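You operate a simulated robot arm through the tools that you are given. There is no shell and no other tool. Be economical: measure what you need, move in short steps, check, and stop when the job is done.

You are at the controls of a simulated two-armed robot. One attempt, no reset.

## Task
Hang the stove pack on hook J42 and lock the long bar again.
Fine: print facing the room.

Only the result counts: the job must be done as asked and must still hold three seconds after the hand-in. Knocking over, shifting, dropping, spilling or breaking anything else fails it.

## Robot
Two 7-joint arms with two-finger parallel grippers on one trunk, on a base that drives. Base frame: it is fixed to the floor where the robot stands at the start and does not move with it; the origin is under the middle of the robot, x ahead of it, y to its left, z up. Units: mm, rad, N and s.
The left shoulder is at the start at [20, 170, 1385], the right one opposite. With the tool pointing down near the work surface each hand reaches from about 100 to 640 mm from the robot's upright axis, wherever it stands, measured 20 degrees to its own side. Places, roughly: blue lock dial [800, 0, 1400]; long bar [700, 200, 1400]. Payload 3.8 kg a hand.
The tool frame of a hand sits at the grasp point between the pads (the TCP): z along the fingers, y along the line on which they close. The tips reach 30 mm beyond it. The gripper opens to 110 mm. The fingers are 20 mm wide and 10 mm thick; the gripper's body (48 by 112 mm) begins 55 mm behind the TCP.
Orientation is told as [roll, pitch, yaw] about the base's x, y, z axes, in that order, counted from this pose: with the fingers straight down and closing along the base's y, the tool's x points along the base's -x, its y along +y and its z along -z.

## Interface
- The arms move only by the tool apply_moves. It takes "left_moves", "right_moves" or both (then of equal length, played together; a hand with none holds still); each is a list that holds one entry, the list of rows, each a list of 7 numbers: the turn, a rotation vector about the tool's x, y, z in units of 180 degrees (1.0 is 180 degrees), then the shift along the tool's x, y, z in units of 200 mm (1.0 is 200 mm), then the opening, from 0 (shut) to 1 (fully open). In form: [[[ax, ay, az, x, y, z, grip], ...]]. A call has 1 to 10 rows; each row is the pose to reach, as a shift and turn from the pose commanded when the call began, along the tool's axes at that moment. A call with a number of a shift or a turn outside -1 to 1 is refused whole. Rows are played at 5 a second. More than 50 mm and 0.15 rad between two rows, or a gripper value outside its range, and nothing of the call is played. Where a pose cannot be reached the arm comes as near as it can. A force on the tool above 90 N (or 10 N above the force at the start of the call, whichever is more), or a blocked arm, ends the call early, and 0.2 s more pass. Each finger travels about 72 mm/s and halts on what it meets, pressing with about 22 N; the grip force reading is that of the motor and also rises with nothing between the fingers. The clock runs only during rows and for 0.2 s after the last one: add rows that repeat a pose to give the fingers time. The reply holds the time, the measured pose of the TCP, the force on the tool along the base axes, the opening and the grip force, in the units named above and with some noise, with the torque about the TCP (base axes, N m) and any sound that the robot's microphone picked up.
- Cameras (640 x 400 px; columns grow to the right, rows downward): "scene" is now at [109.1, 21.1, 1581.5]; the picture's right is [0.23, -0.97, 0.00], its down [-0.10, -0.02, -0.99] and it looks along [0.97, 0.23, -0.11] (base axes); focal length 214 px, centre (320, 200). "left" rides on the left gripper at [72, -17, -103] in its tool frame; the picture's right is [0.23, 0.97, 0.00], its down [-0.76, 0.18, -0.62] and it looks along [-0.61, 0.14, 0.78] (tool axes); focal length 222 px, centre (320, 200). "right" rides on the right gripper at [72, 17, -103] in its tool frame; the picture's right is [-0.23, 0.97, 0.00], its down [-0.76, -0.18, -0.62] and it looks along [-0.61, -0.14, 0.78] (tool axes); focal length 222 px, centre (320, 200).
- camera(camera): a new picture of that camera. No time passes.
- lift_body(by): slides the trunk up (or, below 0, down) by that many mm; the arms and the scene camera ride with it, the base frame stays. It gives what a move gives, with no picture.
- steer(legs): drives the robot by 1 to 6 legs, each [ahead, turn to the left] in mm and rad, along the robot's own axes; the way and the turn of a leg run together, so that a leg with both is an arc; at most 1500 mm and 3.142 rad a leg. The arms and the cameras ride along, it lands a little off, and it stops where it bumps. It gives what a move gives.
- turn_head(pan, tilt): turns the head with the scene camera to pan (to the left, within 1.396 rad either way) and tilt (down, from -0.506 to 1.204), counted from straight ahead of the robot. It gives what a move gives.
- measure_at(camera, pixels): for up to 12 pixels [column, row] of the newest picture of that camera ("zoom" is the newest enlarged one), the place [x, y, z] in the base frame of the surface seen there, good to about 2 mm. No time passes.
- close_up(camera, box): a new picture of the part [left, top, right, bottom] of that camera's present view, enlarged. No time passes.
- hand_in(): hands the job in; it is judged then, once.

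Work in short steps. Measure before you move; look again where a grasp or a placing could have gone wrong, and mend it. You have 80 turns and 62 pictures in all, those below and enlarged ones among them. Open the grippers and draw the arms clear of the work before you hand the job in, unless the task says otherwise; then end with one line.

The tools are called after "Call:" as a command line: name --argument value ..., lists and objects as JSON in quotes. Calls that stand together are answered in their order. apply_moves: Moves the arms, as the interface text tells. Its arguments: {"type":"object","properties":{"left_moves":{"type":"array"},"right_moves":{"type":"array"}},"required":[]} The other tools are called the same way: lift_body (by) slides the trunk up or down; steer (legs) drives the base; turn_head (pan, tilt) turns the head that bears the scene camera; camera (camera) takes a picture; measure_at (camera, pixels) gives the place of the surface under pixels of a picture; close_up (camera, box) takes an enlarged picture of a part of a camera's view; hand_in () hands the job in.

At the start:

```text
time_s: 0.0
left_eef_pos: [345.7, 240.7, 1639.4]
left_tool_rot: [-0.002, -0.002, 0.002]
left_ft_force: [-0.2, 0.1, 0.2]
left_torque: [-0.03, 0.0, -0.03]
left_gripper_width: 110.4
left_grip_force: 0.0
right_eef_pos: [283.0, -73.1, 1655.1]
right_tool_rot: [0.002, 0.0, 0.0]
right_ft_force: [-0.1, -0.6, -0.1]
right_torque: [-0.01, 0.02, -0.02]
right_gripper_width: 109.8
right_grip_force: 0.1
trunk travel left (down, up): [-482.0, 88.0]
robot x, y, heading: [0.8, 2.8, -0.003]
head pan, tilt: [0.23, 0.106]
```

scene: 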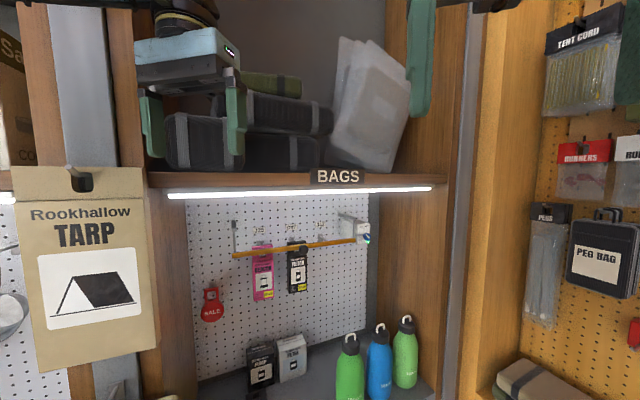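
right: 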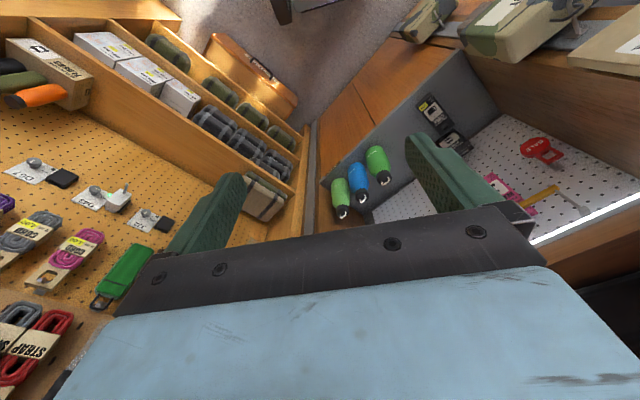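
left: 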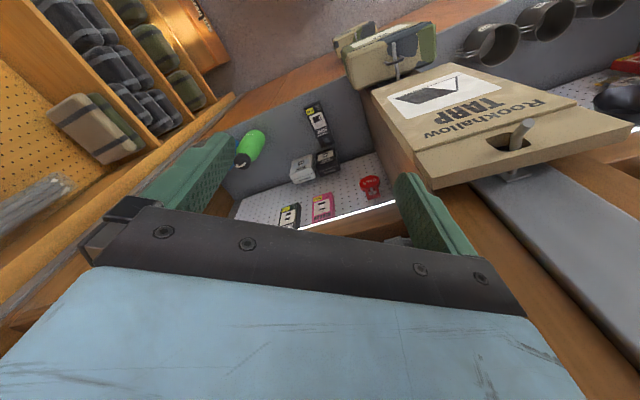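

The scene shows hooks with a long orange bar at (300,248), a lock at (355,230), and packs at (262,270), (297,268), and more at (262,365), (290,355). I enlarge these areas.

Call:
close_up --camera "scene" --box '[210, 200, 390, 312]'

Call:
close_up --camera "scene" --box '[190, 290, 370, 400]'

```text
3.56 times, centred on (300, 256) of scene
```

zoom: 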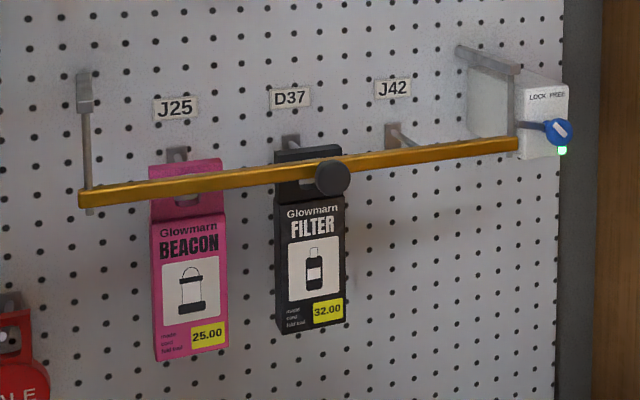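

```text
3.56 times, centred on (280, 345) of scene
```

zoom: 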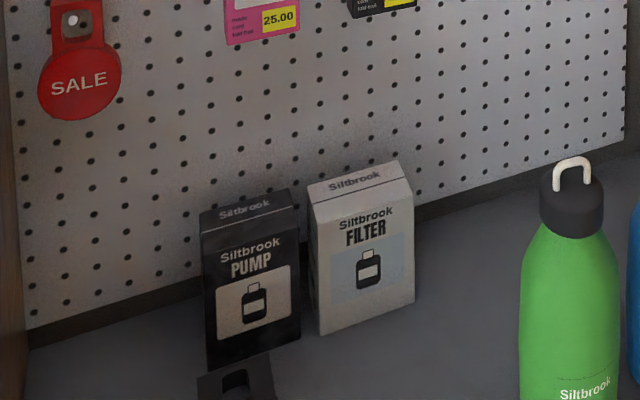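

There is a third black tab at the bottom edge of the view (zoom 235,385). I tilt the head down to see the shelf floor.

Call:
turn_head --pan 0.1 --tilt 0.55

Call:
camera --camera "scene"

```text
time_s: 0.9
left_eef_pos: [346.9, 240.7, 1637.3]
left_tool_rot: [-0.002, -0.002, 0.002]
left_ft_force: [-0.7, -1.0, 0.2]
left_torque: [0.01, 0.01, 0.0]
left_gripper_width: 110.1
left_grip_force: 0.1
right_eef_pos: [283.7, -71.9, 1654.7]
right_tool_rot: [0.002, 0.001, 0.001]
right_ft_force: [0.7, -0.4, -0.6]
right_torque: [0.02, -0.02, -0.02]
right_gripper_width: 110.0
right_grip_force: 0.0
trunk travel left (down, up): [-482.0, 88.0]
robot x, y, heading: [-1.0, -1.6, 0.005]
head pan, tilt: [0.099, 0.55]
```

```text
56 pictures are left
```

scene: 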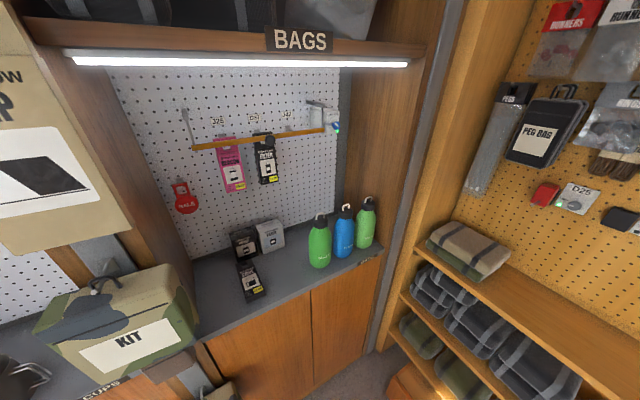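

A pack lies on the counter at (250,283). I zoom on it and on the bar with the lock.

Call:
close_up --camera "scene" --box '[200, 210, 320, 310]'

Call:
measure_at --camera "scene" --pixels '[[250, 283], [241, 264], [250, 299], [242, 290], [193, 147], [324, 129], [268, 141], [336, 126], [186, 112], [185, 198], [320, 238], [365, 255]]'

Call:
close_up --camera "scene" --box '[260, 90, 350, 150]'

```text
4.00 times, centred on (260, 260) of scene
```

zoom: 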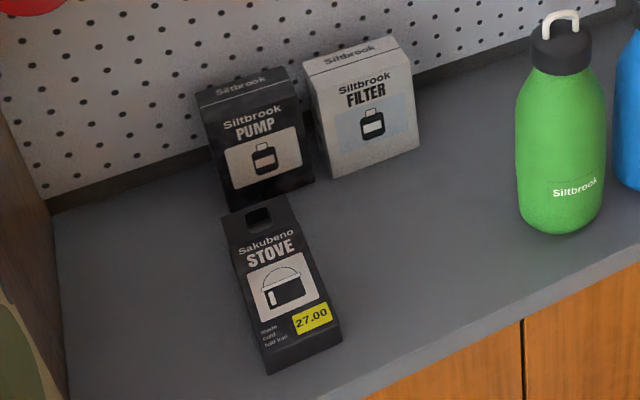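

```text
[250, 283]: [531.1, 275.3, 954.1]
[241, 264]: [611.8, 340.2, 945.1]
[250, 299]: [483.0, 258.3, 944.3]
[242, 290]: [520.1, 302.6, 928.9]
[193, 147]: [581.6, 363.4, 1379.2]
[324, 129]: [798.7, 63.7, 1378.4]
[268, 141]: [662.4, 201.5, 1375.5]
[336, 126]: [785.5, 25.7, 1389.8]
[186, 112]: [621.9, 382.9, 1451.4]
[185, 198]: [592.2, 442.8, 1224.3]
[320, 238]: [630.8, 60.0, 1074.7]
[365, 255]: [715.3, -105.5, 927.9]
```

```text
6.67 times, centred on (305, 120) of scene
```

zoom: 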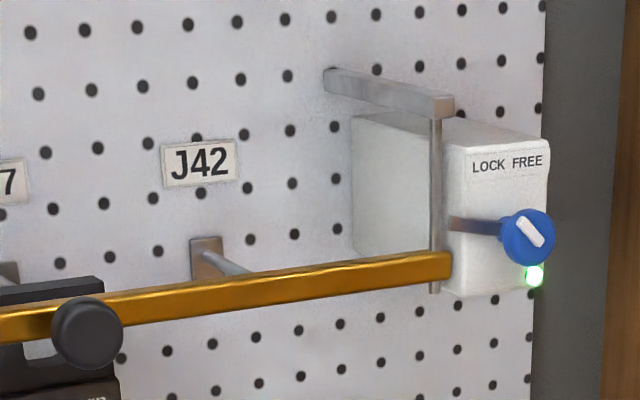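

The stove pack lies print-up at about [531,275,950]. The bar runs slantwise in front of the hooks; now I measure the hook, lock and dial geometry in the last enlarged picture.

Call:
measure_at --camera "zoom" --pixels '[[200, 162], [206, 243], [205, 272], [240, 270], [88, 333], [450, 265], [442, 105], [434, 285], [330, 82], [478, 225], [530, 237], [537, 272]]'

Call:
measure_at --camera "zoom" --pixels '[[30, 340], [250, 282], [400, 262], [25, 305], [500, 160], [470, 285], [540, 285], [400, 190], [535, 230], [525, 225], [240, 302], [245, 284]]'

```text
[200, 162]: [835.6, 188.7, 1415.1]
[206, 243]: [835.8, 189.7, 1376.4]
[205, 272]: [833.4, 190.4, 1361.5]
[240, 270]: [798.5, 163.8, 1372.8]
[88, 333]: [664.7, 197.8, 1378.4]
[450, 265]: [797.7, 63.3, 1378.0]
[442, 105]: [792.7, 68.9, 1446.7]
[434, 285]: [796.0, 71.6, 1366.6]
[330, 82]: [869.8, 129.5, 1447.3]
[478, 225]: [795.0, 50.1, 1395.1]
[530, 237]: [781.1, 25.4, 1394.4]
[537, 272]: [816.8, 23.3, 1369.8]
```

```text
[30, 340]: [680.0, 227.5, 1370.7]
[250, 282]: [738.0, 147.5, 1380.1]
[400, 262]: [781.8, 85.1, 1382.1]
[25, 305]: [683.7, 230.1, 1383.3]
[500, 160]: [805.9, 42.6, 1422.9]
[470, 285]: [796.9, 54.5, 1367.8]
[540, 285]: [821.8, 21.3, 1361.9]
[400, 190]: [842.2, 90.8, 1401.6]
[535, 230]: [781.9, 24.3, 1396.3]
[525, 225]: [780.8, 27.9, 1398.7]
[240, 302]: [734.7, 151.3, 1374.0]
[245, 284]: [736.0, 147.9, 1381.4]
```

The bar is at about 684 mm along the panel normal (heading ≈0.628), the panel at 787; hook J42, the knob (mid-bar) and the dial are located. Before driving to face the panel, I measure the surroundings.

Call:
measure_at --camera "scene" --pixels '[[383, 250], [200, 335], [250, 60], [100, 68], [405, 65], [430, 250], [395, 310], [410, 345], [130, 270], [110, 380], [100, 225], [300, 330]]'

Call:
turn_head --pan 0.0 --tilt 1.1

Call:
camera --camera "scene"

```text
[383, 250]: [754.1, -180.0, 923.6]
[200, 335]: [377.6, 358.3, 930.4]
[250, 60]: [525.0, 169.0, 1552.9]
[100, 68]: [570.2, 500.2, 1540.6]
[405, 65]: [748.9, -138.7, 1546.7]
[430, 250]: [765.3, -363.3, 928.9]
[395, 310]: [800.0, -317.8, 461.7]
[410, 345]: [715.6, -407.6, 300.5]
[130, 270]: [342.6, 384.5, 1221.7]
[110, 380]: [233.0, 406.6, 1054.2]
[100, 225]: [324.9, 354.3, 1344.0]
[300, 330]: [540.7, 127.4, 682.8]
```

```text
time_s: 1.9
left_eef_pos: [346.4, 241.0, 1638.1]
left_tool_rot: [0.0, -0.002, 0.001]
left_ft_force: [-0.1, 0.4, -0.9]
left_torque: [-0.02, 0.01, 0.02]
left_gripper_width: 109.9
left_grip_force: 0.1
right_eef_pos: [281.6, -72.6, 1655.6]
right_tool_rot: [0.001, 0.001, 0.0]
right_ft_force: [0.5, -0.5, 0.6]
right_torque: [0.01, -0.02, -0.05]
right_gripper_width: 110.0
right_grip_force: 0.1
trunk travel left (down, up): [-482.0, 88.0]
robot x, y, heading: [-2.2, -1.6, 0.0]
head pan, tilt: [0.0, 1.1]
```

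```text
53 pictures are left
```

scene: 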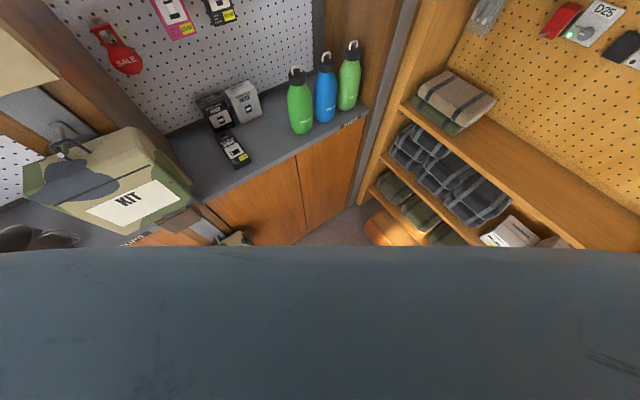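

Counter edge is at about 510 mm along the normal and the upper shelf edge at 522 (z≈1545). I drive parallel to the panel first (heading −0.942, 250 mm), then turn to face it, staying well back.

Call:
steer --legs '[[0, -0.942], [250, 0], [0, 1.57]]'

Call:
turn_head --pan 0.0 --tilt 0.3

Call:
camera --camera "scene"

```text
time_s: 8.2
left_eef_pos: [523.2, -19.3, 1638.3]
left_tool_rot: [-0.003, 0.0, -0.16]
left_ft_force: [-0.3, -0.5, -1.0]
left_torque: [0.0, 0.02, 0.02]
left_gripper_width: 110.0
left_grip_force: 0.1
right_eef_pos: [408.3, -317.6, 1654.2]
right_tool_rot: [0.0, 0.001, -0.162]
right_ft_force: [-0.3, 0.8, 0.3]
right_torque: [-0.03, -0.02, -0.01]
right_gripper_width: 110.1
right_grip_force: 0.1
trunk travel left (down, up): [-482.0, 88.0]
robot x, y, heading: [139.3, -203.4, -0.165]
head pan, tilt: [0.0, 1.1]
stopped in leg 3: the robot was blocked; the commanded pose is now the measured one
```

```text
time_s: 9.3
left_eef_pos: [522.3, -21.4, 1637.6]
left_tool_rot: [0.001, 0.001, -0.16]
left_ft_force: [-0.4, 0.4, 0.9]
left_torque: [0.0, 0.0, 0.05]
left_gripper_width: 110.1
left_grip_force: 0.1
right_eef_pos: [408.5, -320.0, 1654.6]
right_tool_rot: [0.001, 0.0, -0.164]
right_ft_force: [-0.4, 0.3, -0.1]
right_torque: [0.03, -0.01, -0.01]
right_gripper_width: 109.8
right_grip_force: 0.1
trunk travel left (down, up): [-482.0, 88.0]
robot x, y, heading: [141.7, -203.3, -0.17]
head pan, tilt: [0.0, 0.3]
```

```text
52 pictures are left
```

scene: 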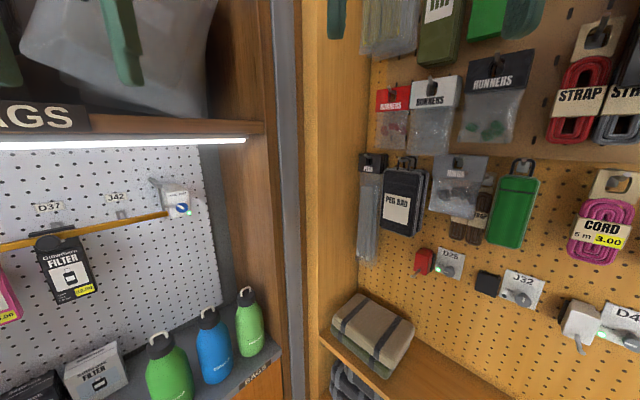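

The turn was blocked at heading −0.17. The left finger appears at (125,40) against the grey bag; I measure the bag and others and look with the left camera.

Call:
measure_at --camera "scene" --pixels '[[60, 60], [100, 60], [170, 50], [200, 80], [150, 100], [125, 40], [5, 70], [260, 60], [335, 15], [230, 20]]'

Call:
camera --camera "left"

Call:
camera --camera "right"

```text
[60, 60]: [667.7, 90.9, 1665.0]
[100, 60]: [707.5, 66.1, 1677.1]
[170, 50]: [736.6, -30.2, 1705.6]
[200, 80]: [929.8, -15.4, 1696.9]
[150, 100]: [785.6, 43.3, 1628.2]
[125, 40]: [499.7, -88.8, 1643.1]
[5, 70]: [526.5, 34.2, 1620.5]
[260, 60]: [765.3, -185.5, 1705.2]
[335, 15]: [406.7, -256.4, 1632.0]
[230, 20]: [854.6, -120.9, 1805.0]
```

```text
51 pictures are left
```

left: 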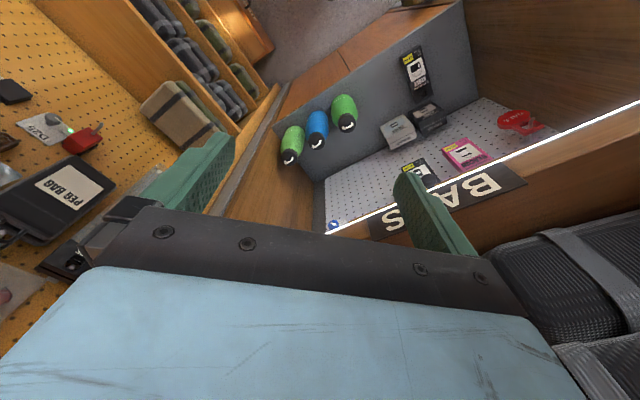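

```text
50 pictures are left
```

right: 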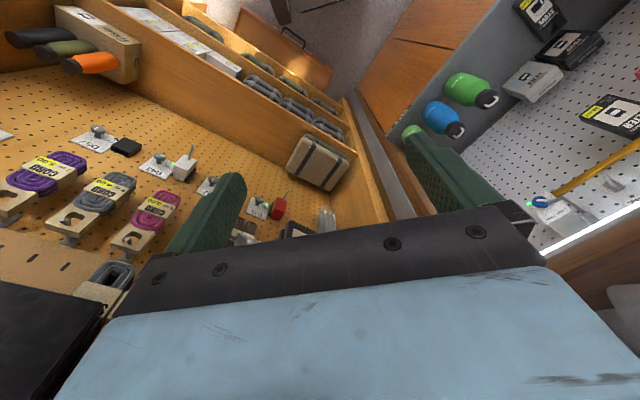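

The left camera shows a dark bag very near at (580,290). I measure it.

Call:
measure_at --camera "left" --pixels '[[560, 280], [530, 300], [620, 260], [600, 370], [500, 240], [470, 190], [570, 210], [480, 205], [630, 330]]'

Call:
measure_at --camera "right" --pixels '[[30, 360], [90, 300], [50, 250], [110, 275], [20, 310], [560, 290], [620, 300], [75, 140]]'

```text
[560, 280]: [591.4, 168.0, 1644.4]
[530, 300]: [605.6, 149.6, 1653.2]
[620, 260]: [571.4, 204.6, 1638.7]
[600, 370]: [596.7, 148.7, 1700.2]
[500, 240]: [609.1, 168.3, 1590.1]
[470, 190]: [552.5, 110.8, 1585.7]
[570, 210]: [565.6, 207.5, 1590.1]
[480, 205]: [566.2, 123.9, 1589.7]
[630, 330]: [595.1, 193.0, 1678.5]
```

```text
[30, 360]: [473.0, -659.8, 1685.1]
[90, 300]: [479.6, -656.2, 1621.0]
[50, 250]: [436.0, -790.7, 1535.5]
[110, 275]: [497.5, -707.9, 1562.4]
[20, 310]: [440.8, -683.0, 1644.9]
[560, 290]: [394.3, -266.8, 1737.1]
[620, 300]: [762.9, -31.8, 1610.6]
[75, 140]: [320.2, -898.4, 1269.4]
```

Neither hand touches anything (bags are 150 mm away), so the body or an elbow bumped. I look left-down and right-down around the base.

Call:
turn_head --pan 1.39 --tilt 0.7

Call:
camera --camera "scene"

Call:
turn_head --pan -1.39 --tilt 0.7

Call:
camera --camera "scene"

```text
time_s: 10.8
left_eef_pos: [522.9, -20.8, 1637.3]
left_tool_rot: [0.0, 0.001, -0.161]
left_ft_force: [0.0, 0.1, 0.6]
left_torque: [0.01, 0.02, -0.02]
left_gripper_width: 109.9
left_grip_force: 0.2
right_eef_pos: [409.9, -319.9, 1653.8]
right_tool_rot: [0.002, 0.0, -0.162]
right_ft_force: [-0.1, -0.2, -1.0]
right_torque: [-0.02, 0.0, 0.01]
right_gripper_width: 109.9
right_grip_force: 0.0
trunk travel left (down, up): [-482.0, 88.0]
robot x, y, heading: [139.8, -205.1, -0.162]
head pan, tilt: [1.389, 0.7]
```

```text
49 pictures are left
```

scene: 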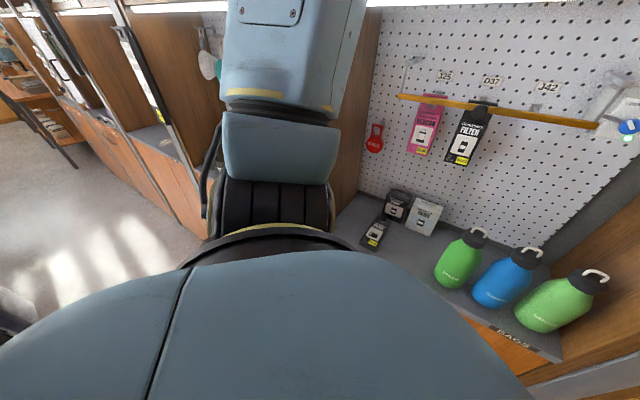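

```text
time_s: 13.3
left_eef_pos: [522.7, -22.6, 1637.5]
left_tool_rot: [0.001, 0.002, -0.16]
left_ft_force: [0.2, -0.6, 0.2]
left_torque: [0.02, 0.0, -0.02]
left_gripper_width: 110.0
left_grip_force: 0.0
right_eef_pos: [409.5, -320.2, 1654.2]
right_tool_rot: [0.003, 0.0, -0.164]
right_ft_force: [-1.6, -0.8, 0.1]
right_torque: [-0.02, 0.0, 0.0]
right_gripper_width: 110.0
right_grip_force: 0.0
trunk travel left (down, up): [-482.0, 88.0]
robot x, y, heading: [145.7, -198.1, -0.168]
head pan, tilt: [-1.389, 0.7]
```

```text
48 pictures are left
```

scene: 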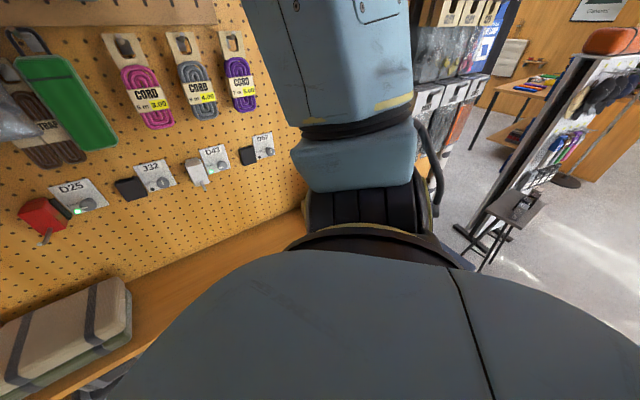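

The right elbow is near the orange wall. I measure the wall, the arm and the shelf here.

Call:
measure_at --camera "scene" --pixels '[[285, 195], [265, 255], [240, 90], [350, 160], [350, 60], [320, 200], [440, 190], [435, 50], [480, 60], [455, 235], [430, 120], [505, 210]]'

Call:
turn_head --pan 1.39 --tilt 0.1

Call:
camera --camera "scene"

```text
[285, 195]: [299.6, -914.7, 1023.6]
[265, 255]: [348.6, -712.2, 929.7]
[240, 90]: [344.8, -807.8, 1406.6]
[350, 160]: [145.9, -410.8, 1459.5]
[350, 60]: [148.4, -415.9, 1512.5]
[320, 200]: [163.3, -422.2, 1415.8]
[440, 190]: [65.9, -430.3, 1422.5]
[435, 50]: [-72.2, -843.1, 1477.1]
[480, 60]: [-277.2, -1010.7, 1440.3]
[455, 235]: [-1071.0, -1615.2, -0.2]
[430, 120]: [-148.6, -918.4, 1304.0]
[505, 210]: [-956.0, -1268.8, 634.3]
```

```text
time_s: 15.8
left_eef_pos: [522.6, -21.3, 1637.2]
left_tool_rot: [0.0, 0.002, -0.16]
left_ft_force: [0.0, 0.3, 0.2]
left_torque: [-0.01, 0.01, -0.01]
left_gripper_width: 110.1
left_grip_force: 0.0
right_eef_pos: [408.4, -320.4, 1655.5]
right_tool_rot: [0.001, -0.001, -0.165]
right_ft_force: [-0.2, 0.3, 0.0]
right_torque: [0.0, 0.02, -0.01]
right_gripper_width: 110.3
right_grip_force: 0.2
trunk travel left (down, up): [-482.0, 88.0]
robot x, y, heading: [143.4, -200.2, -0.165]
head pan, tilt: [1.389, 0.099]
```

```text
47 pictures are left
```

scene: 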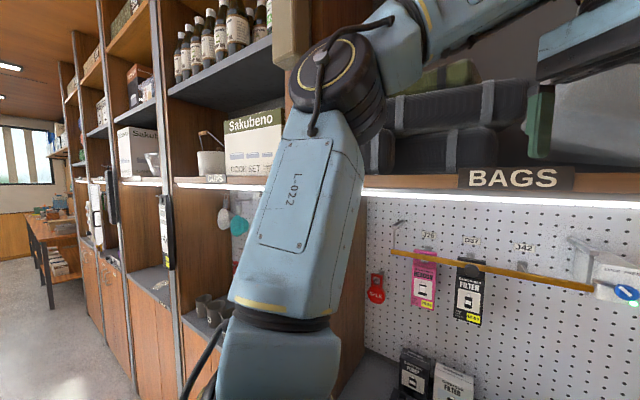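

The raised left elbow is near (340,80), next to a tan object on the post at (290,30). I measure both.

Call:
measure_at --camera "scene" --pixels '[[340, 75], [300, 85], [292, 30], [278, 50], [285, 10], [300, 150], [300, 40], [390, 60], [480, 10], [250, 150], [580, 40], [312, 60]]'

Call:
close_up --camera "scene" --box '[240, 0, 400, 100]'

```text
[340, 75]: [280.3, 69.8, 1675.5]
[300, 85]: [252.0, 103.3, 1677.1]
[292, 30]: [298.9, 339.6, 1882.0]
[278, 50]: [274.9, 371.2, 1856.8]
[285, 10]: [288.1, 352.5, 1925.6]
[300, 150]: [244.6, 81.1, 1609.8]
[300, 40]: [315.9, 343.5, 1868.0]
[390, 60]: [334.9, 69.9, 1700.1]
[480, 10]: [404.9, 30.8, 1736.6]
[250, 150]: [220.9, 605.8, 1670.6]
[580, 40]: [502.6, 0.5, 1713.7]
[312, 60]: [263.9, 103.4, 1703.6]
```

```text
4.00 times, centred on (320, 50) of scene
```

zoom: 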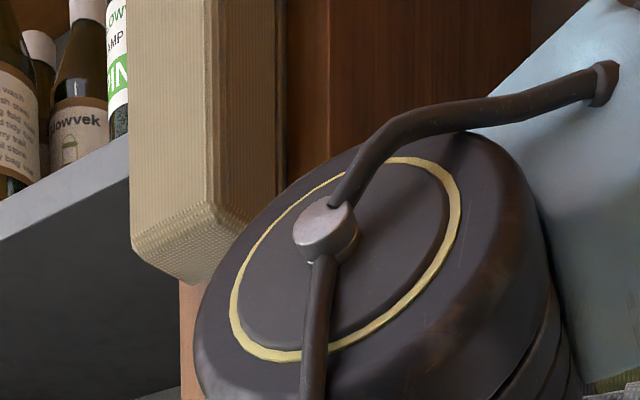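

Elbow clearances are ample, so the base itself probably bumped. A grey object appeared behind-left in the earlier left-down picture at (10,310); I look there again.

Call:
turn_head --pan 1.396 --tilt 1.0

Call:
camera --camera "scene"

Call:
measure_at --camera "scene" --pixels '[[10, 190], [30, 200], [60, 190], [10, 160], [5, 230], [100, 100], [200, 90]]'

```text
time_s: 16.9
left_eef_pos: [521.9, -22.1, 1637.5]
left_tool_rot: [-0.001, 0.001, -0.159]
left_ft_force: [0.0, 0.1, -0.7]
left_torque: [-0.02, 0.0, 0.01]
left_gripper_width: 109.8
left_grip_force: 0.0
right_eef_pos: [408.9, -320.6, 1655.2]
right_tool_rot: [0.001, 0.0, -0.164]
right_ft_force: [0.1, -0.4, 0.1]
right_torque: [0.02, 0.01, -0.02]
right_gripper_width: 110.0
right_grip_force: 0.1
trunk travel left (down, up): [-482.0, 88.0]
robot x, y, heading: [139.7, -201.3, -0.165]
head pan, tilt: [1.396, 1.0]
```

```text
45 pictures are left
```

scene: 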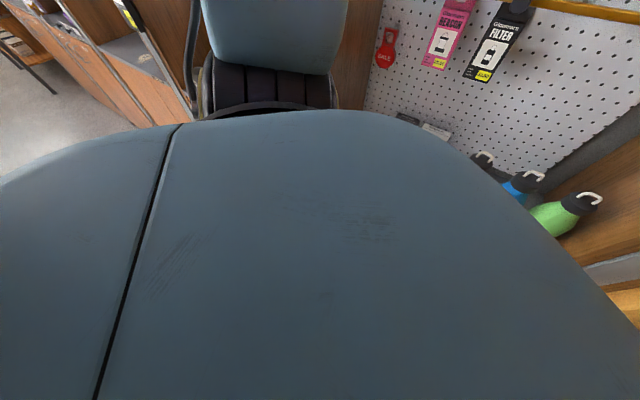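

```text
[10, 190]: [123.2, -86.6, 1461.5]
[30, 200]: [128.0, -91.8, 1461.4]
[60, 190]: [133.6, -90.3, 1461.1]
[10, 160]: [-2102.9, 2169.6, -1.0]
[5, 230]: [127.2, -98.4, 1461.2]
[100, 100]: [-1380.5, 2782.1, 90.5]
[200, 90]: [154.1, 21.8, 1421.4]
```

No obstacle is visible near the body. I try a small further left turn of 0.15 and watch the readings.

Call:
steer --legs '[[-40, 0], [0, 0.15]]'

```text
time_s: 18.5
left_eef_pos: [450.4, 39.9, 1638.5]
left_tool_rot: [-0.001, 0.001, -0.011]
left_ft_force: [-0.8, 0.4, -0.8]
left_torque: [0.0, -0.07, -0.01]
left_gripper_width: 109.6
left_grip_force: 0.0
right_eef_pos: [382.1, -273.0, 1656.2]
right_tool_rot: [0.002, -0.001, -0.016]
right_ft_force: [-0.8, -0.1, -0.2]
right_torque: [-0.03, -0.02, 0.01]
right_gripper_width: 109.9
right_grip_force: 0.0
trunk travel left (down, up): [-482.0, 88.0]
robot x, y, heading: [97.9, -193.8, -0.018]
head pan, tilt: [1.396, 1.0]
```

Backing 40 mm freed it. I continue the turn to face the panel.

Call:
steer --legs '[[0, 0.32], [0, 0.326]]'

Call:
turn_head --pan 0.0 --tilt 0.35

Call:
camera --camera "scene"

```text
time_s: 20.9
left_eef_pos: [236.9, 204.0, 1636.3]
left_tool_rot: [0.0, 0.002, 0.639]
left_ft_force: [-0.4, 0.7, 0.0]
left_torque: [0.03, -0.03, 0.03]
left_gripper_width: 110.1
left_grip_force: 0.1
right_eef_pos: [372.4, -84.3, 1655.3]
right_tool_rot: [0.001, -0.001, 0.636]
right_ft_force: [1.2, -0.8, -1.0]
right_torque: [0.02, 0.01, -0.01]
right_gripper_width: 110.2
right_grip_force: 0.2
trunk travel left (down, up): [-482.0, 88.0]
robot x, y, heading: [101.1, -195.9, 0.634]
head pan, tilt: [1.396, 1.0]
```

```text
time_s: 22.4
left_eef_pos: [236.4, 203.9, 1637.3]
left_tool_rot: [-0.001, 0.0, 0.638]
left_ft_force: [0.3, 0.1, -0.5]
left_torque: [-0.03, -0.02, -0.03]
left_gripper_width: 110.0
left_grip_force: 0.0
right_eef_pos: [372.1, -85.8, 1655.2]
right_tool_rot: [0.001, 0.001, 0.636]
right_ft_force: [0.8, -0.6, -0.2]
right_torque: [0.01, -0.02, -0.02]
right_gripper_width: 110.0
right_grip_force: 0.0
trunk travel left (down, up): [-482.0, 88.0]
robot x, y, heading: [104.8, -195.2, 0.636]
head pan, tilt: [0.0, 0.351]
```

```text
44 pictures are left
```

scene: 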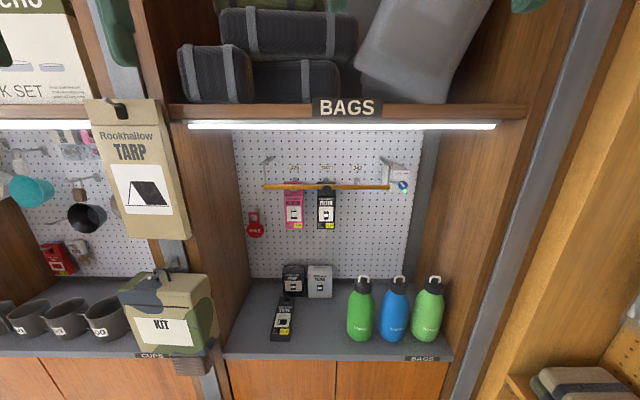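

Facing the panel with everything intact. I enlarge the lock to read its dial, and measure hooks and pack edges from this square view.

Call:
close_up --camera "scene" --box '[370, 145, 426, 180]'

Call:
close_up --camera "scene" --box '[250, 145, 410, 245]'

Call:
measure_at --camera "zoom" --pixels '[[430, 100], [428, 128], [428, 140], [302, 175], [52, 170], [545, 172], [268, 210], [340, 210], [302, 335], [142, 210], [208, 205], [180, 335]]'

```text
11.43 times, centred on (398, 162) of scene
```

zoom: 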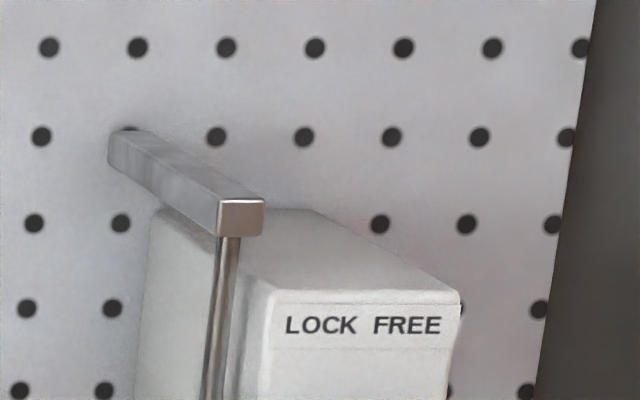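

```text
4.00 times, centred on (330, 195) of scene
```

zoom: 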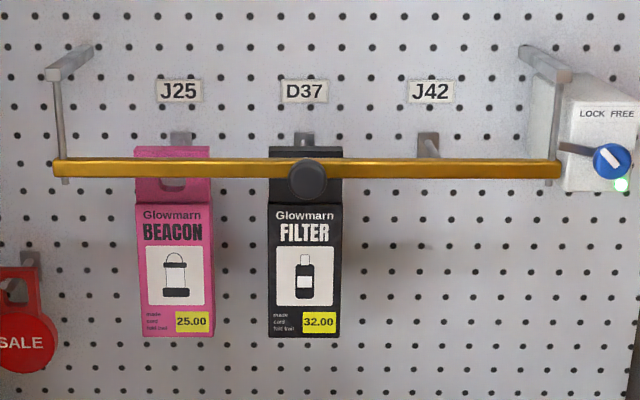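

```text
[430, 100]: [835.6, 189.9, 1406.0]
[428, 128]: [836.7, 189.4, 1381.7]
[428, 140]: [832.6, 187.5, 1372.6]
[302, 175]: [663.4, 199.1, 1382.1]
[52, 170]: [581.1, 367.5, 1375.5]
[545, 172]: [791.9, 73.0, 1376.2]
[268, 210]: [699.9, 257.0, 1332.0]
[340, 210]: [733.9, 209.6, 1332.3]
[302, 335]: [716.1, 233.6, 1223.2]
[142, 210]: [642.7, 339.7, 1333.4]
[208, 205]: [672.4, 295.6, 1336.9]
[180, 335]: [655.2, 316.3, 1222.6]
```

Filter pack width is ≈58 mm, front at 717 along normal. Now a closer look at the dial.

Call:
close_up --camera "scene" --box '[384, 170, 416, 196]'

Call:
measure_at --camera "zoom" --pixels '[[380, 280], [60, 150], [150, 200], [250, 180], [380, 200], [450, 340], [300, 280], [460, 280], [380, 350], [200, 150]]'

```text
15.38 times, centred on (400, 183) of scene
```

zoom: 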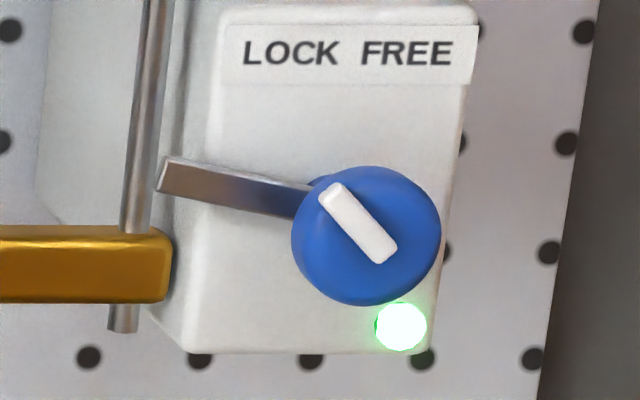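

```text
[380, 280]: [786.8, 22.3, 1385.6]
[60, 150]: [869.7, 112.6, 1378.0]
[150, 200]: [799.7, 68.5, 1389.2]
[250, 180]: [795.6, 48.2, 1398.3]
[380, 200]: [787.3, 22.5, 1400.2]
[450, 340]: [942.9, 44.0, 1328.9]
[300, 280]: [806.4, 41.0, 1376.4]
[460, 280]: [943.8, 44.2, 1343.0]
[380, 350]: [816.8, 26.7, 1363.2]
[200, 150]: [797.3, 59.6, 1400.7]
```

The white pointer points to LOCK (upper left), with the latch tongue over the bar's end, so the bar is locked; turning clockwise should free it. I now bring both hands down and pitch them forward in front of the bay, still short of the shelf.

Call:
apply_moves --right_moves '[[[0, -0.047, 0, -0.1, -0.06, 0.1, 1], [0, -0.094, 0, -0.2, -0.12, 0.2, 1], [0, -0.141, 0, -0.3, -0.18, 0.3, 1], [0, -0.188, 0, -0.4, -0.24, 0.4, 1], [0, -0.235, 0, -0.5, -0.3, 0.5, 1], [0, -0.282, 0, -0.6, -0.36, 0.6, 1], [0, -0.329, 0, -0.7, -0.42, 0.7, 1], [0, -0.376, 0, -0.8, -0.48, 0.8, 1], [0, -0.423, 0, -0.9, -0.54, 0.9, 1], [0, -0.47, 0, -1.0, -0.6, 1.0, 1]]]' --left_moves '[[[0, -0.047, 0, -0.05, -0.08, 0.1, 1], [0, -0.094, 0, -0.1, -0.16, 0.2, 1], [0, -0.141, 0, -0.15, -0.24, 0.3, 1], [0, -0.188, 0, -0.2, -0.32, 0.4, 1], [0, -0.235, 0, -0.25, -0.4, 0.5, 1], [0, -0.282, 0, -0.3, -0.48, 0.6, 1], [0, -0.329, 0, -0.35, -0.56, 0.7, 1], [0, -0.376, 0, -0.4, -0.64, 0.8, 1], [0, -0.423, 0, -0.45, -0.72, 0.9, 1], [0, -0.47, 0, -0.5, -0.8, 1.0, 1]]]'

Call:
camera --camera "scene"

```text
time_s: 24.6
left_eef_pos: [415.7, 135.0, 1438.9]
left_tool_rot: [-0.008, -1.477, 0.649]
left_ft_force: [-0.3, 0.9, -0.8]
left_torque: [0.0, 0.02, 0.04]
left_gripper_width: 110.1
left_grip_force: 0.2
right_eef_pos: [604.6, -63.4, 1454.3]
right_tool_rot: [0.029, -1.475, 0.61]
right_ft_force: [0.1, -0.7, 0.9]
right_torque: [-0.03, -0.02, 0.03]
right_gripper_width: 109.9
right_grip_force: 0.1
trunk travel left (down, up): [-482.0, 88.0]
robot x, y, heading: [99.6, -198.0, 0.628]
head pan, tilt: [0.0, 0.351]
```

```text
40 pictures are left
```

scene: 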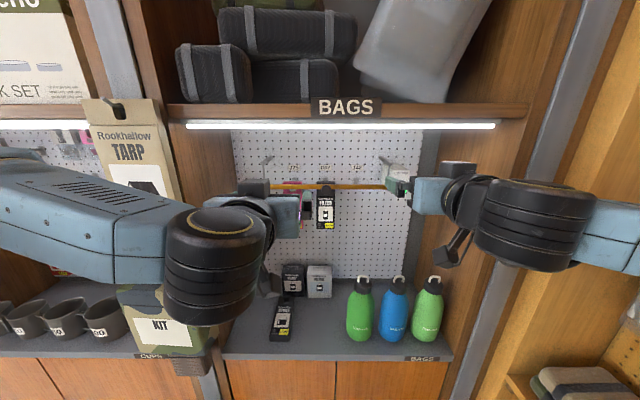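

Arms came down well. The left forearm at (100,230) is in front of the TARP bag; I measure its clearance before driving forward.

Call:
measure_at --camera "scene" --pixels '[[10, 200], [60, 210], [130, 210], [210, 240], [130, 130], [120, 105], [560, 190], [620, 230], [500, 200], [590, 80], [530, 130], [175, 340]]'

```text
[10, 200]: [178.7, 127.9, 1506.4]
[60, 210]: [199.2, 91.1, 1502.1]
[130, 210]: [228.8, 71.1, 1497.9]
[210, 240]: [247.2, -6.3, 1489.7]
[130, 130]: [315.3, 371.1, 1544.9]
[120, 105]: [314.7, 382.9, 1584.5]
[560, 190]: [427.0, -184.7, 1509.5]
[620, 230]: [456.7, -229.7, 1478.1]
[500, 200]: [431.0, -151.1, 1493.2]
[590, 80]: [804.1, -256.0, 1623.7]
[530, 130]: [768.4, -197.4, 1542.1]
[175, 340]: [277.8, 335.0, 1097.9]
```

Clearance is ample (250 mm). I drive 130 mm ahead, leaving the fingertips ~30 mm short of the dial and bar.

Call:
steer --legs '[[130, 0]]'

Call:
camera --camera "scene"

Call:
camera --camera "right"

```text
time_s: 25.9
left_eef_pos: [518.6, 213.2, 1438.2]
left_tool_rot: [-0.009, -1.476, 0.652]
left_ft_force: [-0.5, 0.1, 0.4]
left_torque: [0.01, 0.0, -0.01]
left_gripper_width: 109.9
left_grip_force: 0.0
right_eef_pos: [706.4, 16.0, 1455.6]
right_tool_rot: [0.014, -1.478, 0.622]
right_ft_force: [0.5, 0.0, 0.3]
right_torque: [0.02, 0.02, -0.01]
right_gripper_width: 110.0
right_grip_force: 0.0
trunk travel left (down, up): [-482.0, 88.0]
robot x, y, heading: [207.5, -120.1, 0.633]
head pan, tilt: [0.0, 0.351]
```

```text
39 pictures are left
```

scene: 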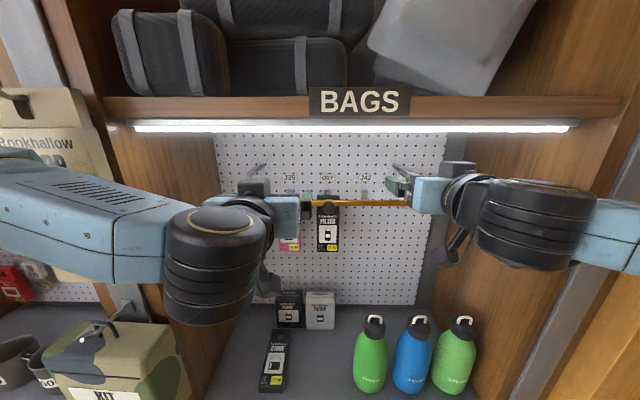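

```text
38 pictures are left
```

right: 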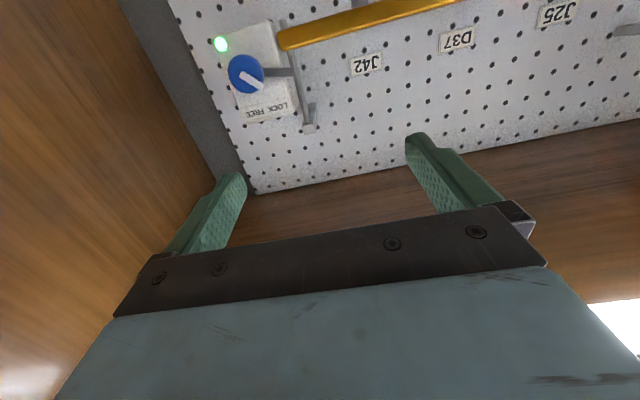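

The right camera shows the dial at (245,73) plainly. I measure the dial, tongue and bar end there.

Call:
close_up --camera "right" --box '[200, 10, 340, 140]'

Call:
measure_at --camera "right" --pixels '[[236, 73], [256, 74], [247, 62], [243, 88], [246, 56], [280, 71], [290, 71], [285, 40], [300, 85], [308, 126], [283, 100], [275, 85]]'

```text
3.08 times, centred on (270, 75) of right
```

zoom: 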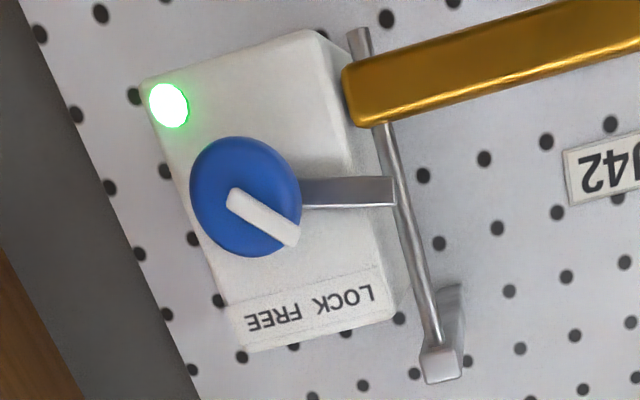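

```text
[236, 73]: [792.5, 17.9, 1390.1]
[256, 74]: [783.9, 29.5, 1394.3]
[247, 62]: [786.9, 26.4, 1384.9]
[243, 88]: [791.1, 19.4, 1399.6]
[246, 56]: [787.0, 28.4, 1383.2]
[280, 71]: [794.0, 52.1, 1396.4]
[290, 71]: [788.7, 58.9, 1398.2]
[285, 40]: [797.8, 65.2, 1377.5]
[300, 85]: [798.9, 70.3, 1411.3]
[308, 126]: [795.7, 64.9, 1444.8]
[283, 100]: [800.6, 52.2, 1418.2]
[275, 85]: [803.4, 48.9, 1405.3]
```

The tongue sits in front of the frame's rod (blocking its outward swing); turning it up frees it. Dial centre ≈ v 444, z 1392, face at u≈652. I check the right side wall clearance for the gripper body.

Call:
measure_at --camera "right" --pixels '[[100, 60], [160, 130], [60, 200], [190, 80], [150, 30], [20, 60], [245, 74], [240, 66], [252, 82]]'

```text
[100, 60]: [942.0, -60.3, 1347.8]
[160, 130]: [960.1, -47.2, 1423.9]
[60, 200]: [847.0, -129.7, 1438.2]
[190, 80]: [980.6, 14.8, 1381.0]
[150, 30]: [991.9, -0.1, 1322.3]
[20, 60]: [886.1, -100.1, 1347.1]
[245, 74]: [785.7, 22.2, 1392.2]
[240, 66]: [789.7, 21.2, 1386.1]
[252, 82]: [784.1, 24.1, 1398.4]
```

The side wall is at v≈602, fine. I align the right hand with the dial axis, 30 mm short, level and half closed.

Call:
apply_moves --right_moves '[[[0, -0.01, 0, 0.1, -0.07, 0.05, 0.7], [0, -0.02, 0, 0.2, -0.14, 0.1, 0.5], [0, -0.0296, 0, 0.3055, -0.208, 0.149, 0.48], [0, -0.0296, 0, 0.3055, -0.208, 0.149, 0.48]]]'

Call:
camera --camera "right"

```text
time_s: 26.9
left_eef_pos: [516.6, 213.2, 1439.6]
left_tool_rot: [-0.006, -1.476, 0.648]
left_ft_force: [-0.4, -0.3, 0.3]
left_torque: [-0.02, 0.01, 0.0]
left_gripper_width: 110.0
left_grip_force: 0.1
right_eef_pos: [737.6, -6.3, 1438.6]
right_tool_rot: [-0.087, -1.522, 0.727]
right_ft_force: [-0.8, -0.4, 0.5]
right_torque: [-0.01, -0.02, 0.01]
right_gripper_width: 52.9
right_grip_force: 0.1
right hand out of reach, approached as far as the arm can: row 2, 3, 4
trunk travel left (down, up): [-482.0, 88.0]
robot x, y, heading: [204.0, -116.9, 0.636]
head pan, tilt: [0.0, 0.351]
```

```text
36 pictures are left
```

right: 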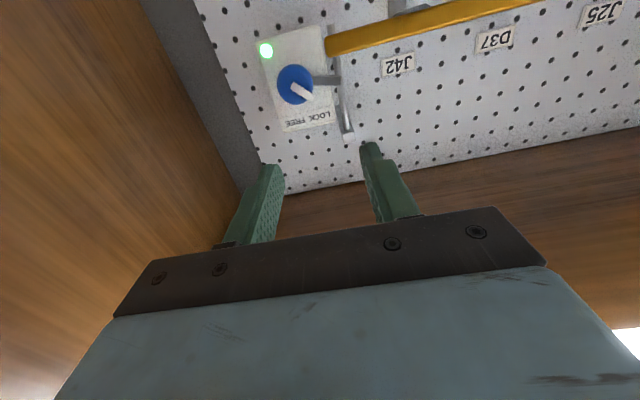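

The hand is too close to the shoulder (arm folded limit), so I lower the trunk by 150 mm, which puts the dial above shoulder level.

Call:
lift_body --by -150

```text
time_s: 28.7
left_eef_pos: [517.0, 213.9, 1287.8]
left_tool_rot: [-0.009, -1.476, 0.652]
left_ft_force: [0.2, 0.3, 0.1]
left_torque: [0.02, -0.02, 0.0]
left_gripper_width: 109.9
left_grip_force: 0.1
right_eef_pos: [738.5, -5.2, 1288.1]
right_tool_rot: [-0.096, -1.521, 0.734]
right_ft_force: [0.6, -0.7, -0.1]
right_torque: [-0.01, 0.0, -0.02]
right_gripper_width: 52.6
right_grip_force: 0.0
trunk travel left (down, up): [-332.0, 238.0]
robot x, y, heading: [206.7, -119.8, 0.638]
head pan, tilt: [0.0, 0.351]
```

I raise the right hand by a small test step to see which commanded pose it starts from.

Call:
apply_moves --right_moves '[[[0, 0, 0, -0.15, 0, 0, 0.48], [0, 0, 0, -0.3, 0, 0, 0.48], [0, 0, 0, -0.3, 0, 0, 0.48]]]'

```text
time_s: 29.5
left_eef_pos: [518.1, 214.5, 1288.6]
left_tool_rot: [-0.007, -1.476, 0.648]
left_ft_force: [-0.3, -0.1, -0.4]
left_torque: [-0.02, 0.01, 0.02]
left_gripper_width: 110.0
left_grip_force: 0.1
right_eef_pos: [740.5, -3.6, 1350.4]
right_tool_rot: [-0.093, -1.522, 0.734]
right_ft_force: [0.2, 0.5, 0.1]
right_torque: [0.01, 0.02, -0.02]
right_gripper_width: 52.7
right_grip_force: 0.0
trunk travel left (down, up): [-332.0, 238.0]
robot x, y, heading: [204.4, -116.5, 0.634]
head pan, tilt: [0.0, 0.351]
```

Good: it starts from the reached pose. Now I align with the dial axis (v 444, z 1392).

Call:
apply_moves --right_moves '[[[0, -0.008, 0, -0.1, -0.014, 0, 0.48], [0, -0.0156, 0, -0.208, -0.0285, 0.005, 0.48], [0, -0.0156, 0, -0.208, -0.0285, 0.005, 0.48]]]'

Call:
camera --camera "right"

```text
time_s: 30.3
left_eef_pos: [517.8, 213.7, 1288.7]
left_tool_rot: [-0.009, -1.478, 0.649]
left_ft_force: [0.1, -0.2, 0.0]
left_torque: [0.02, -0.01, 0.02]
left_gripper_width: 110.1
left_grip_force: 0.0
right_eef_pos: [747.1, -3.5, 1392.0]
right_tool_rot: [-1.618, -1.566, 2.258]
right_ft_force: [-0.5, 0.2, -0.6]
right_torque: [0.01, 0.01, -0.01]
right_gripper_width: 52.8
right_grip_force: 0.0
trunk travel left (down, up): [-332.0, 238.0]
robot x, y, heading: [203.0, -120.7, 0.638]
head pan, tilt: [0.0, 0.351]
```

```text
35 pictures are left
```

right: 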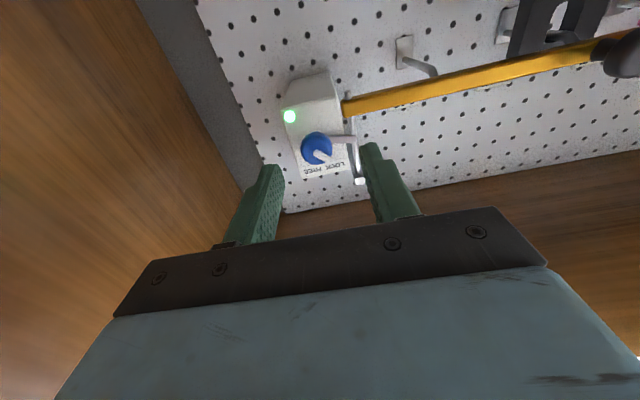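

Aligned at u 602, v 442, z 1392. I twist −45° and then advance 33 mm so the fingers straddle the dial.

Call:
apply_moves --right_moves '[[[0, 0, -0.045, 0, -0.002, 0, 0.45], [0, 0, -0.09, 0, -0.004, 0, 0.45], [0, 0, -0.135, 0, -0.006, 0, 0.45], [0, 0, -0.18, 0, -0.009, 0, 0.45], [0, 0, -0.225, 0, -0.012, 0, 0.45], [0, 0, -0.25, 0, -0.012, 0.05, 0.45], [0, 0, -0.25, 0, -0.012, 0.11, 0.45], [0, 0, -0.25, 0, -0.012, 0.165, 0.45], [0, 0, -0.25, 0, -0.012, 0.165, 0.45]]]'

Call:
camera --camera "right"

```text
time_s: 32.3
left_eef_pos: [517.9, 214.3, 1288.8]
left_tool_rot: [-0.009, -1.476, 0.649]
left_ft_force: [-1.1, 0.3, -0.3]
left_torque: [0.0, 0.01, -0.01]
left_gripper_width: 109.9
left_grip_force: 0.0
right_eef_pos: [774.6, 12.2, 1390.3]
right_tool_rot: [-1.571, -0.781, 2.214]
right_ft_force: [-0.2, 0.7, 0.0]
right_torque: [-0.01, -0.04, 0.01]
right_gripper_width: 49.5
right_grip_force: 0.1
trunk travel left (down, up): [-332.0, 238.0]
robot x, y, heading: [207.1, -119.8, 0.637]
head pan, tilt: [0.0, 0.351]
```

```text
34 pictures are left
```

right: 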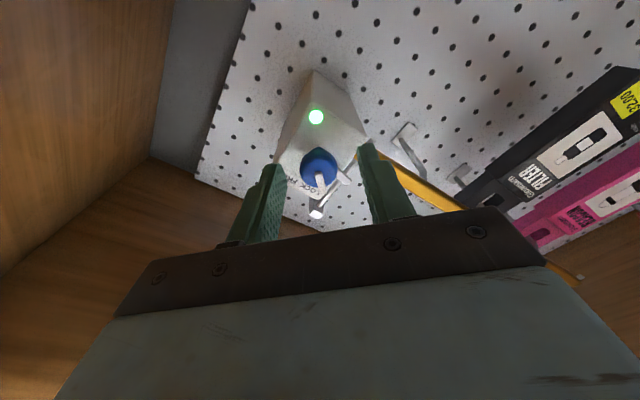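

The fingers straddle the dial. I close gently and check.

Call:
apply_moves --right_moves '[[[0, 0, 0, 0, 0, 0, 0.3], [0, 0, 0, 0, 0, 0, 0.1], [0, 0, 0, 0, 0, 0, 0.1]]]'

Call:
close_up --camera "right" --box '[240, 80, 420, 230]'

```text
time_s: 33.1
left_eef_pos: [517.6, 214.4, 1289.1]
left_tool_rot: [-0.006, -1.476, 0.648]
left_ft_force: [1.1, 0.1, -0.6]
left_torque: [0.0, 0.0, 0.02]
left_gripper_width: 109.9
left_grip_force: 0.1
right_eef_pos: [775.0, 12.6, 1392.4]
right_tool_rot: [-1.575, -0.783, 2.212]
right_ft_force: [4.3, 0.4, 6.6]
right_torque: [-0.07, 0.1, -0.28]
right_gripper_width: 24.4
right_grip_force: 45.0
trunk travel left (down, up): [-332.0, 238.0]
robot x, y, heading: [207.3, -118.8, 0.64]
head pan, tilt: [0.0, 0.351]
```

```text
2.67 times, centred on (330, 155) of right
```

zoom: 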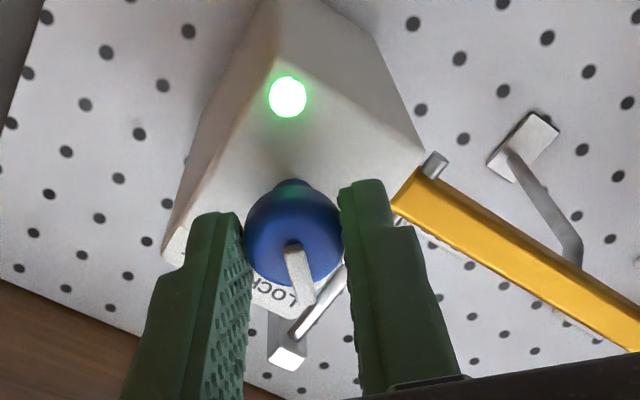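

The dial is gripped (24 mm). I turn it clockwise about 85° in small steps.

Call:
apply_moves --right_moves '[[[0, 0, 0.047, 0, 0, 0, 0.1], [0, 0, 0.094, 0, 0, 0, 0.1], [0, 0, 0.141, 0, 0, 0, 0.1], [0, 0, 0.188, 0, 0, 0, 0.1], [0, 0, 0.235, 0, 0, 0, 0.1], [0, 0, 0.282, 0, 0, 0, 0.1], [0, 0, 0.329, 0, 0, 0, 0.1], [0, 0, 0.376, 0, 0, 0, 0.1], [0, 0, 0.423, 0, 0, 0, 0.1], [0, 0, 0.47, 0, 0, 0, 0.1]]]'

Call:
camera --camera "right"

```text
time_s: 35.3
left_eef_pos: [517.7, 214.7, 1288.1]
left_tool_rot: [-0.014, -1.477, 0.656]
left_ft_force: [-0.4, 0.3, -0.5]
left_torque: [0.04, -0.02, 0.02]
left_gripper_width: 110.0
left_grip_force: 0.0
right_eef_pos: [774.6, 12.6, 1391.3]
right_tool_rot: [1.574, -0.882, -0.933]
right_ft_force: [9.4, 6.9, 15.7]
right_torque: [0.71, -0.96, -0.45]
right_gripper_width: 24.2
right_grip_force: 45.0
trunk travel left (down, up): [-332.0, 238.0]
robot x, y, heading: [204.2, -118.6, 0.635]
head pan, tilt: [0.0, 0.351]
```

```text
32 pictures are left
```

right: 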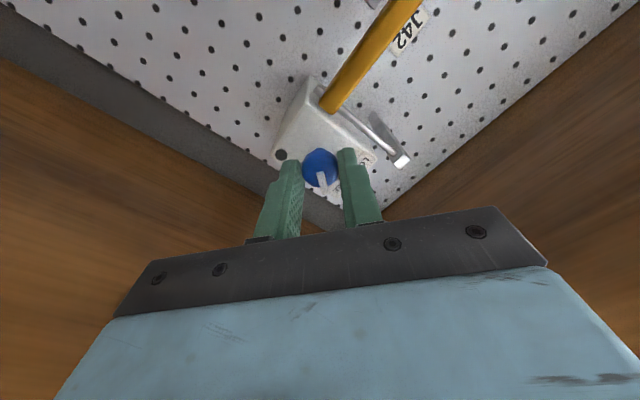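

The dial turned and the LED went dark (unlocked). I release, back off 45 mm, and look.

Call:
apply_moves --right_moves '[[[0, 0, 0, 0, 0, 0, 0.4], [0, 0, 0, 0, 0, 0, 0.45], [0, 0, 0, 0, 0, -0.1, 0.45], [0, 0, 0, 0, 0, -0.22, 0.45], [0, 0, 0, 0, 0, -0.22, 0.45]]]'

Call:
close_up --camera "right" --box '[220, 60, 460, 220]'

```text
time_s: 36.5
left_eef_pos: [516.7, 213.9, 1287.5]
left_tool_rot: [-0.009, -1.477, 0.648]
left_ft_force: [0.0, 0.2, -0.4]
left_torque: [-0.01, -0.03, 0.01]
left_gripper_width: 109.8
left_grip_force: 0.0
right_eef_pos: [738.7, -13.6, 1390.0]
right_tool_rot: [1.568, -0.883, -0.929]
right_ft_force: [-0.4, -0.3, 0.0]
right_torque: [0.0, 0.0, 0.0]
right_gripper_width: 49.6
right_grip_force: 0.1
trunk travel left (down, up): [-332.0, 238.0]
robot x, y, heading: [206.5, -117.4, 0.635]
head pan, tilt: [0.0, 0.351]
```

```text
2.50 times, centred on (340, 140) of right
```

zoom: 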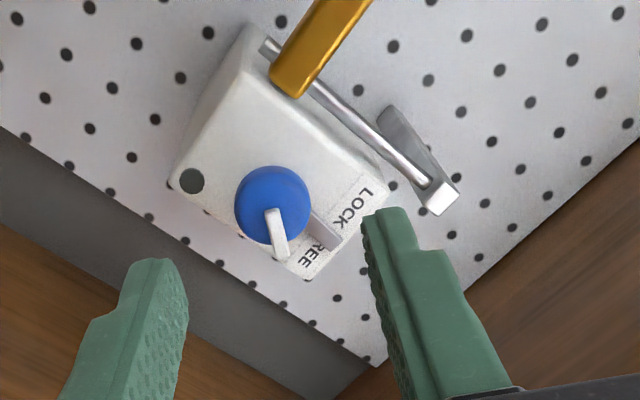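

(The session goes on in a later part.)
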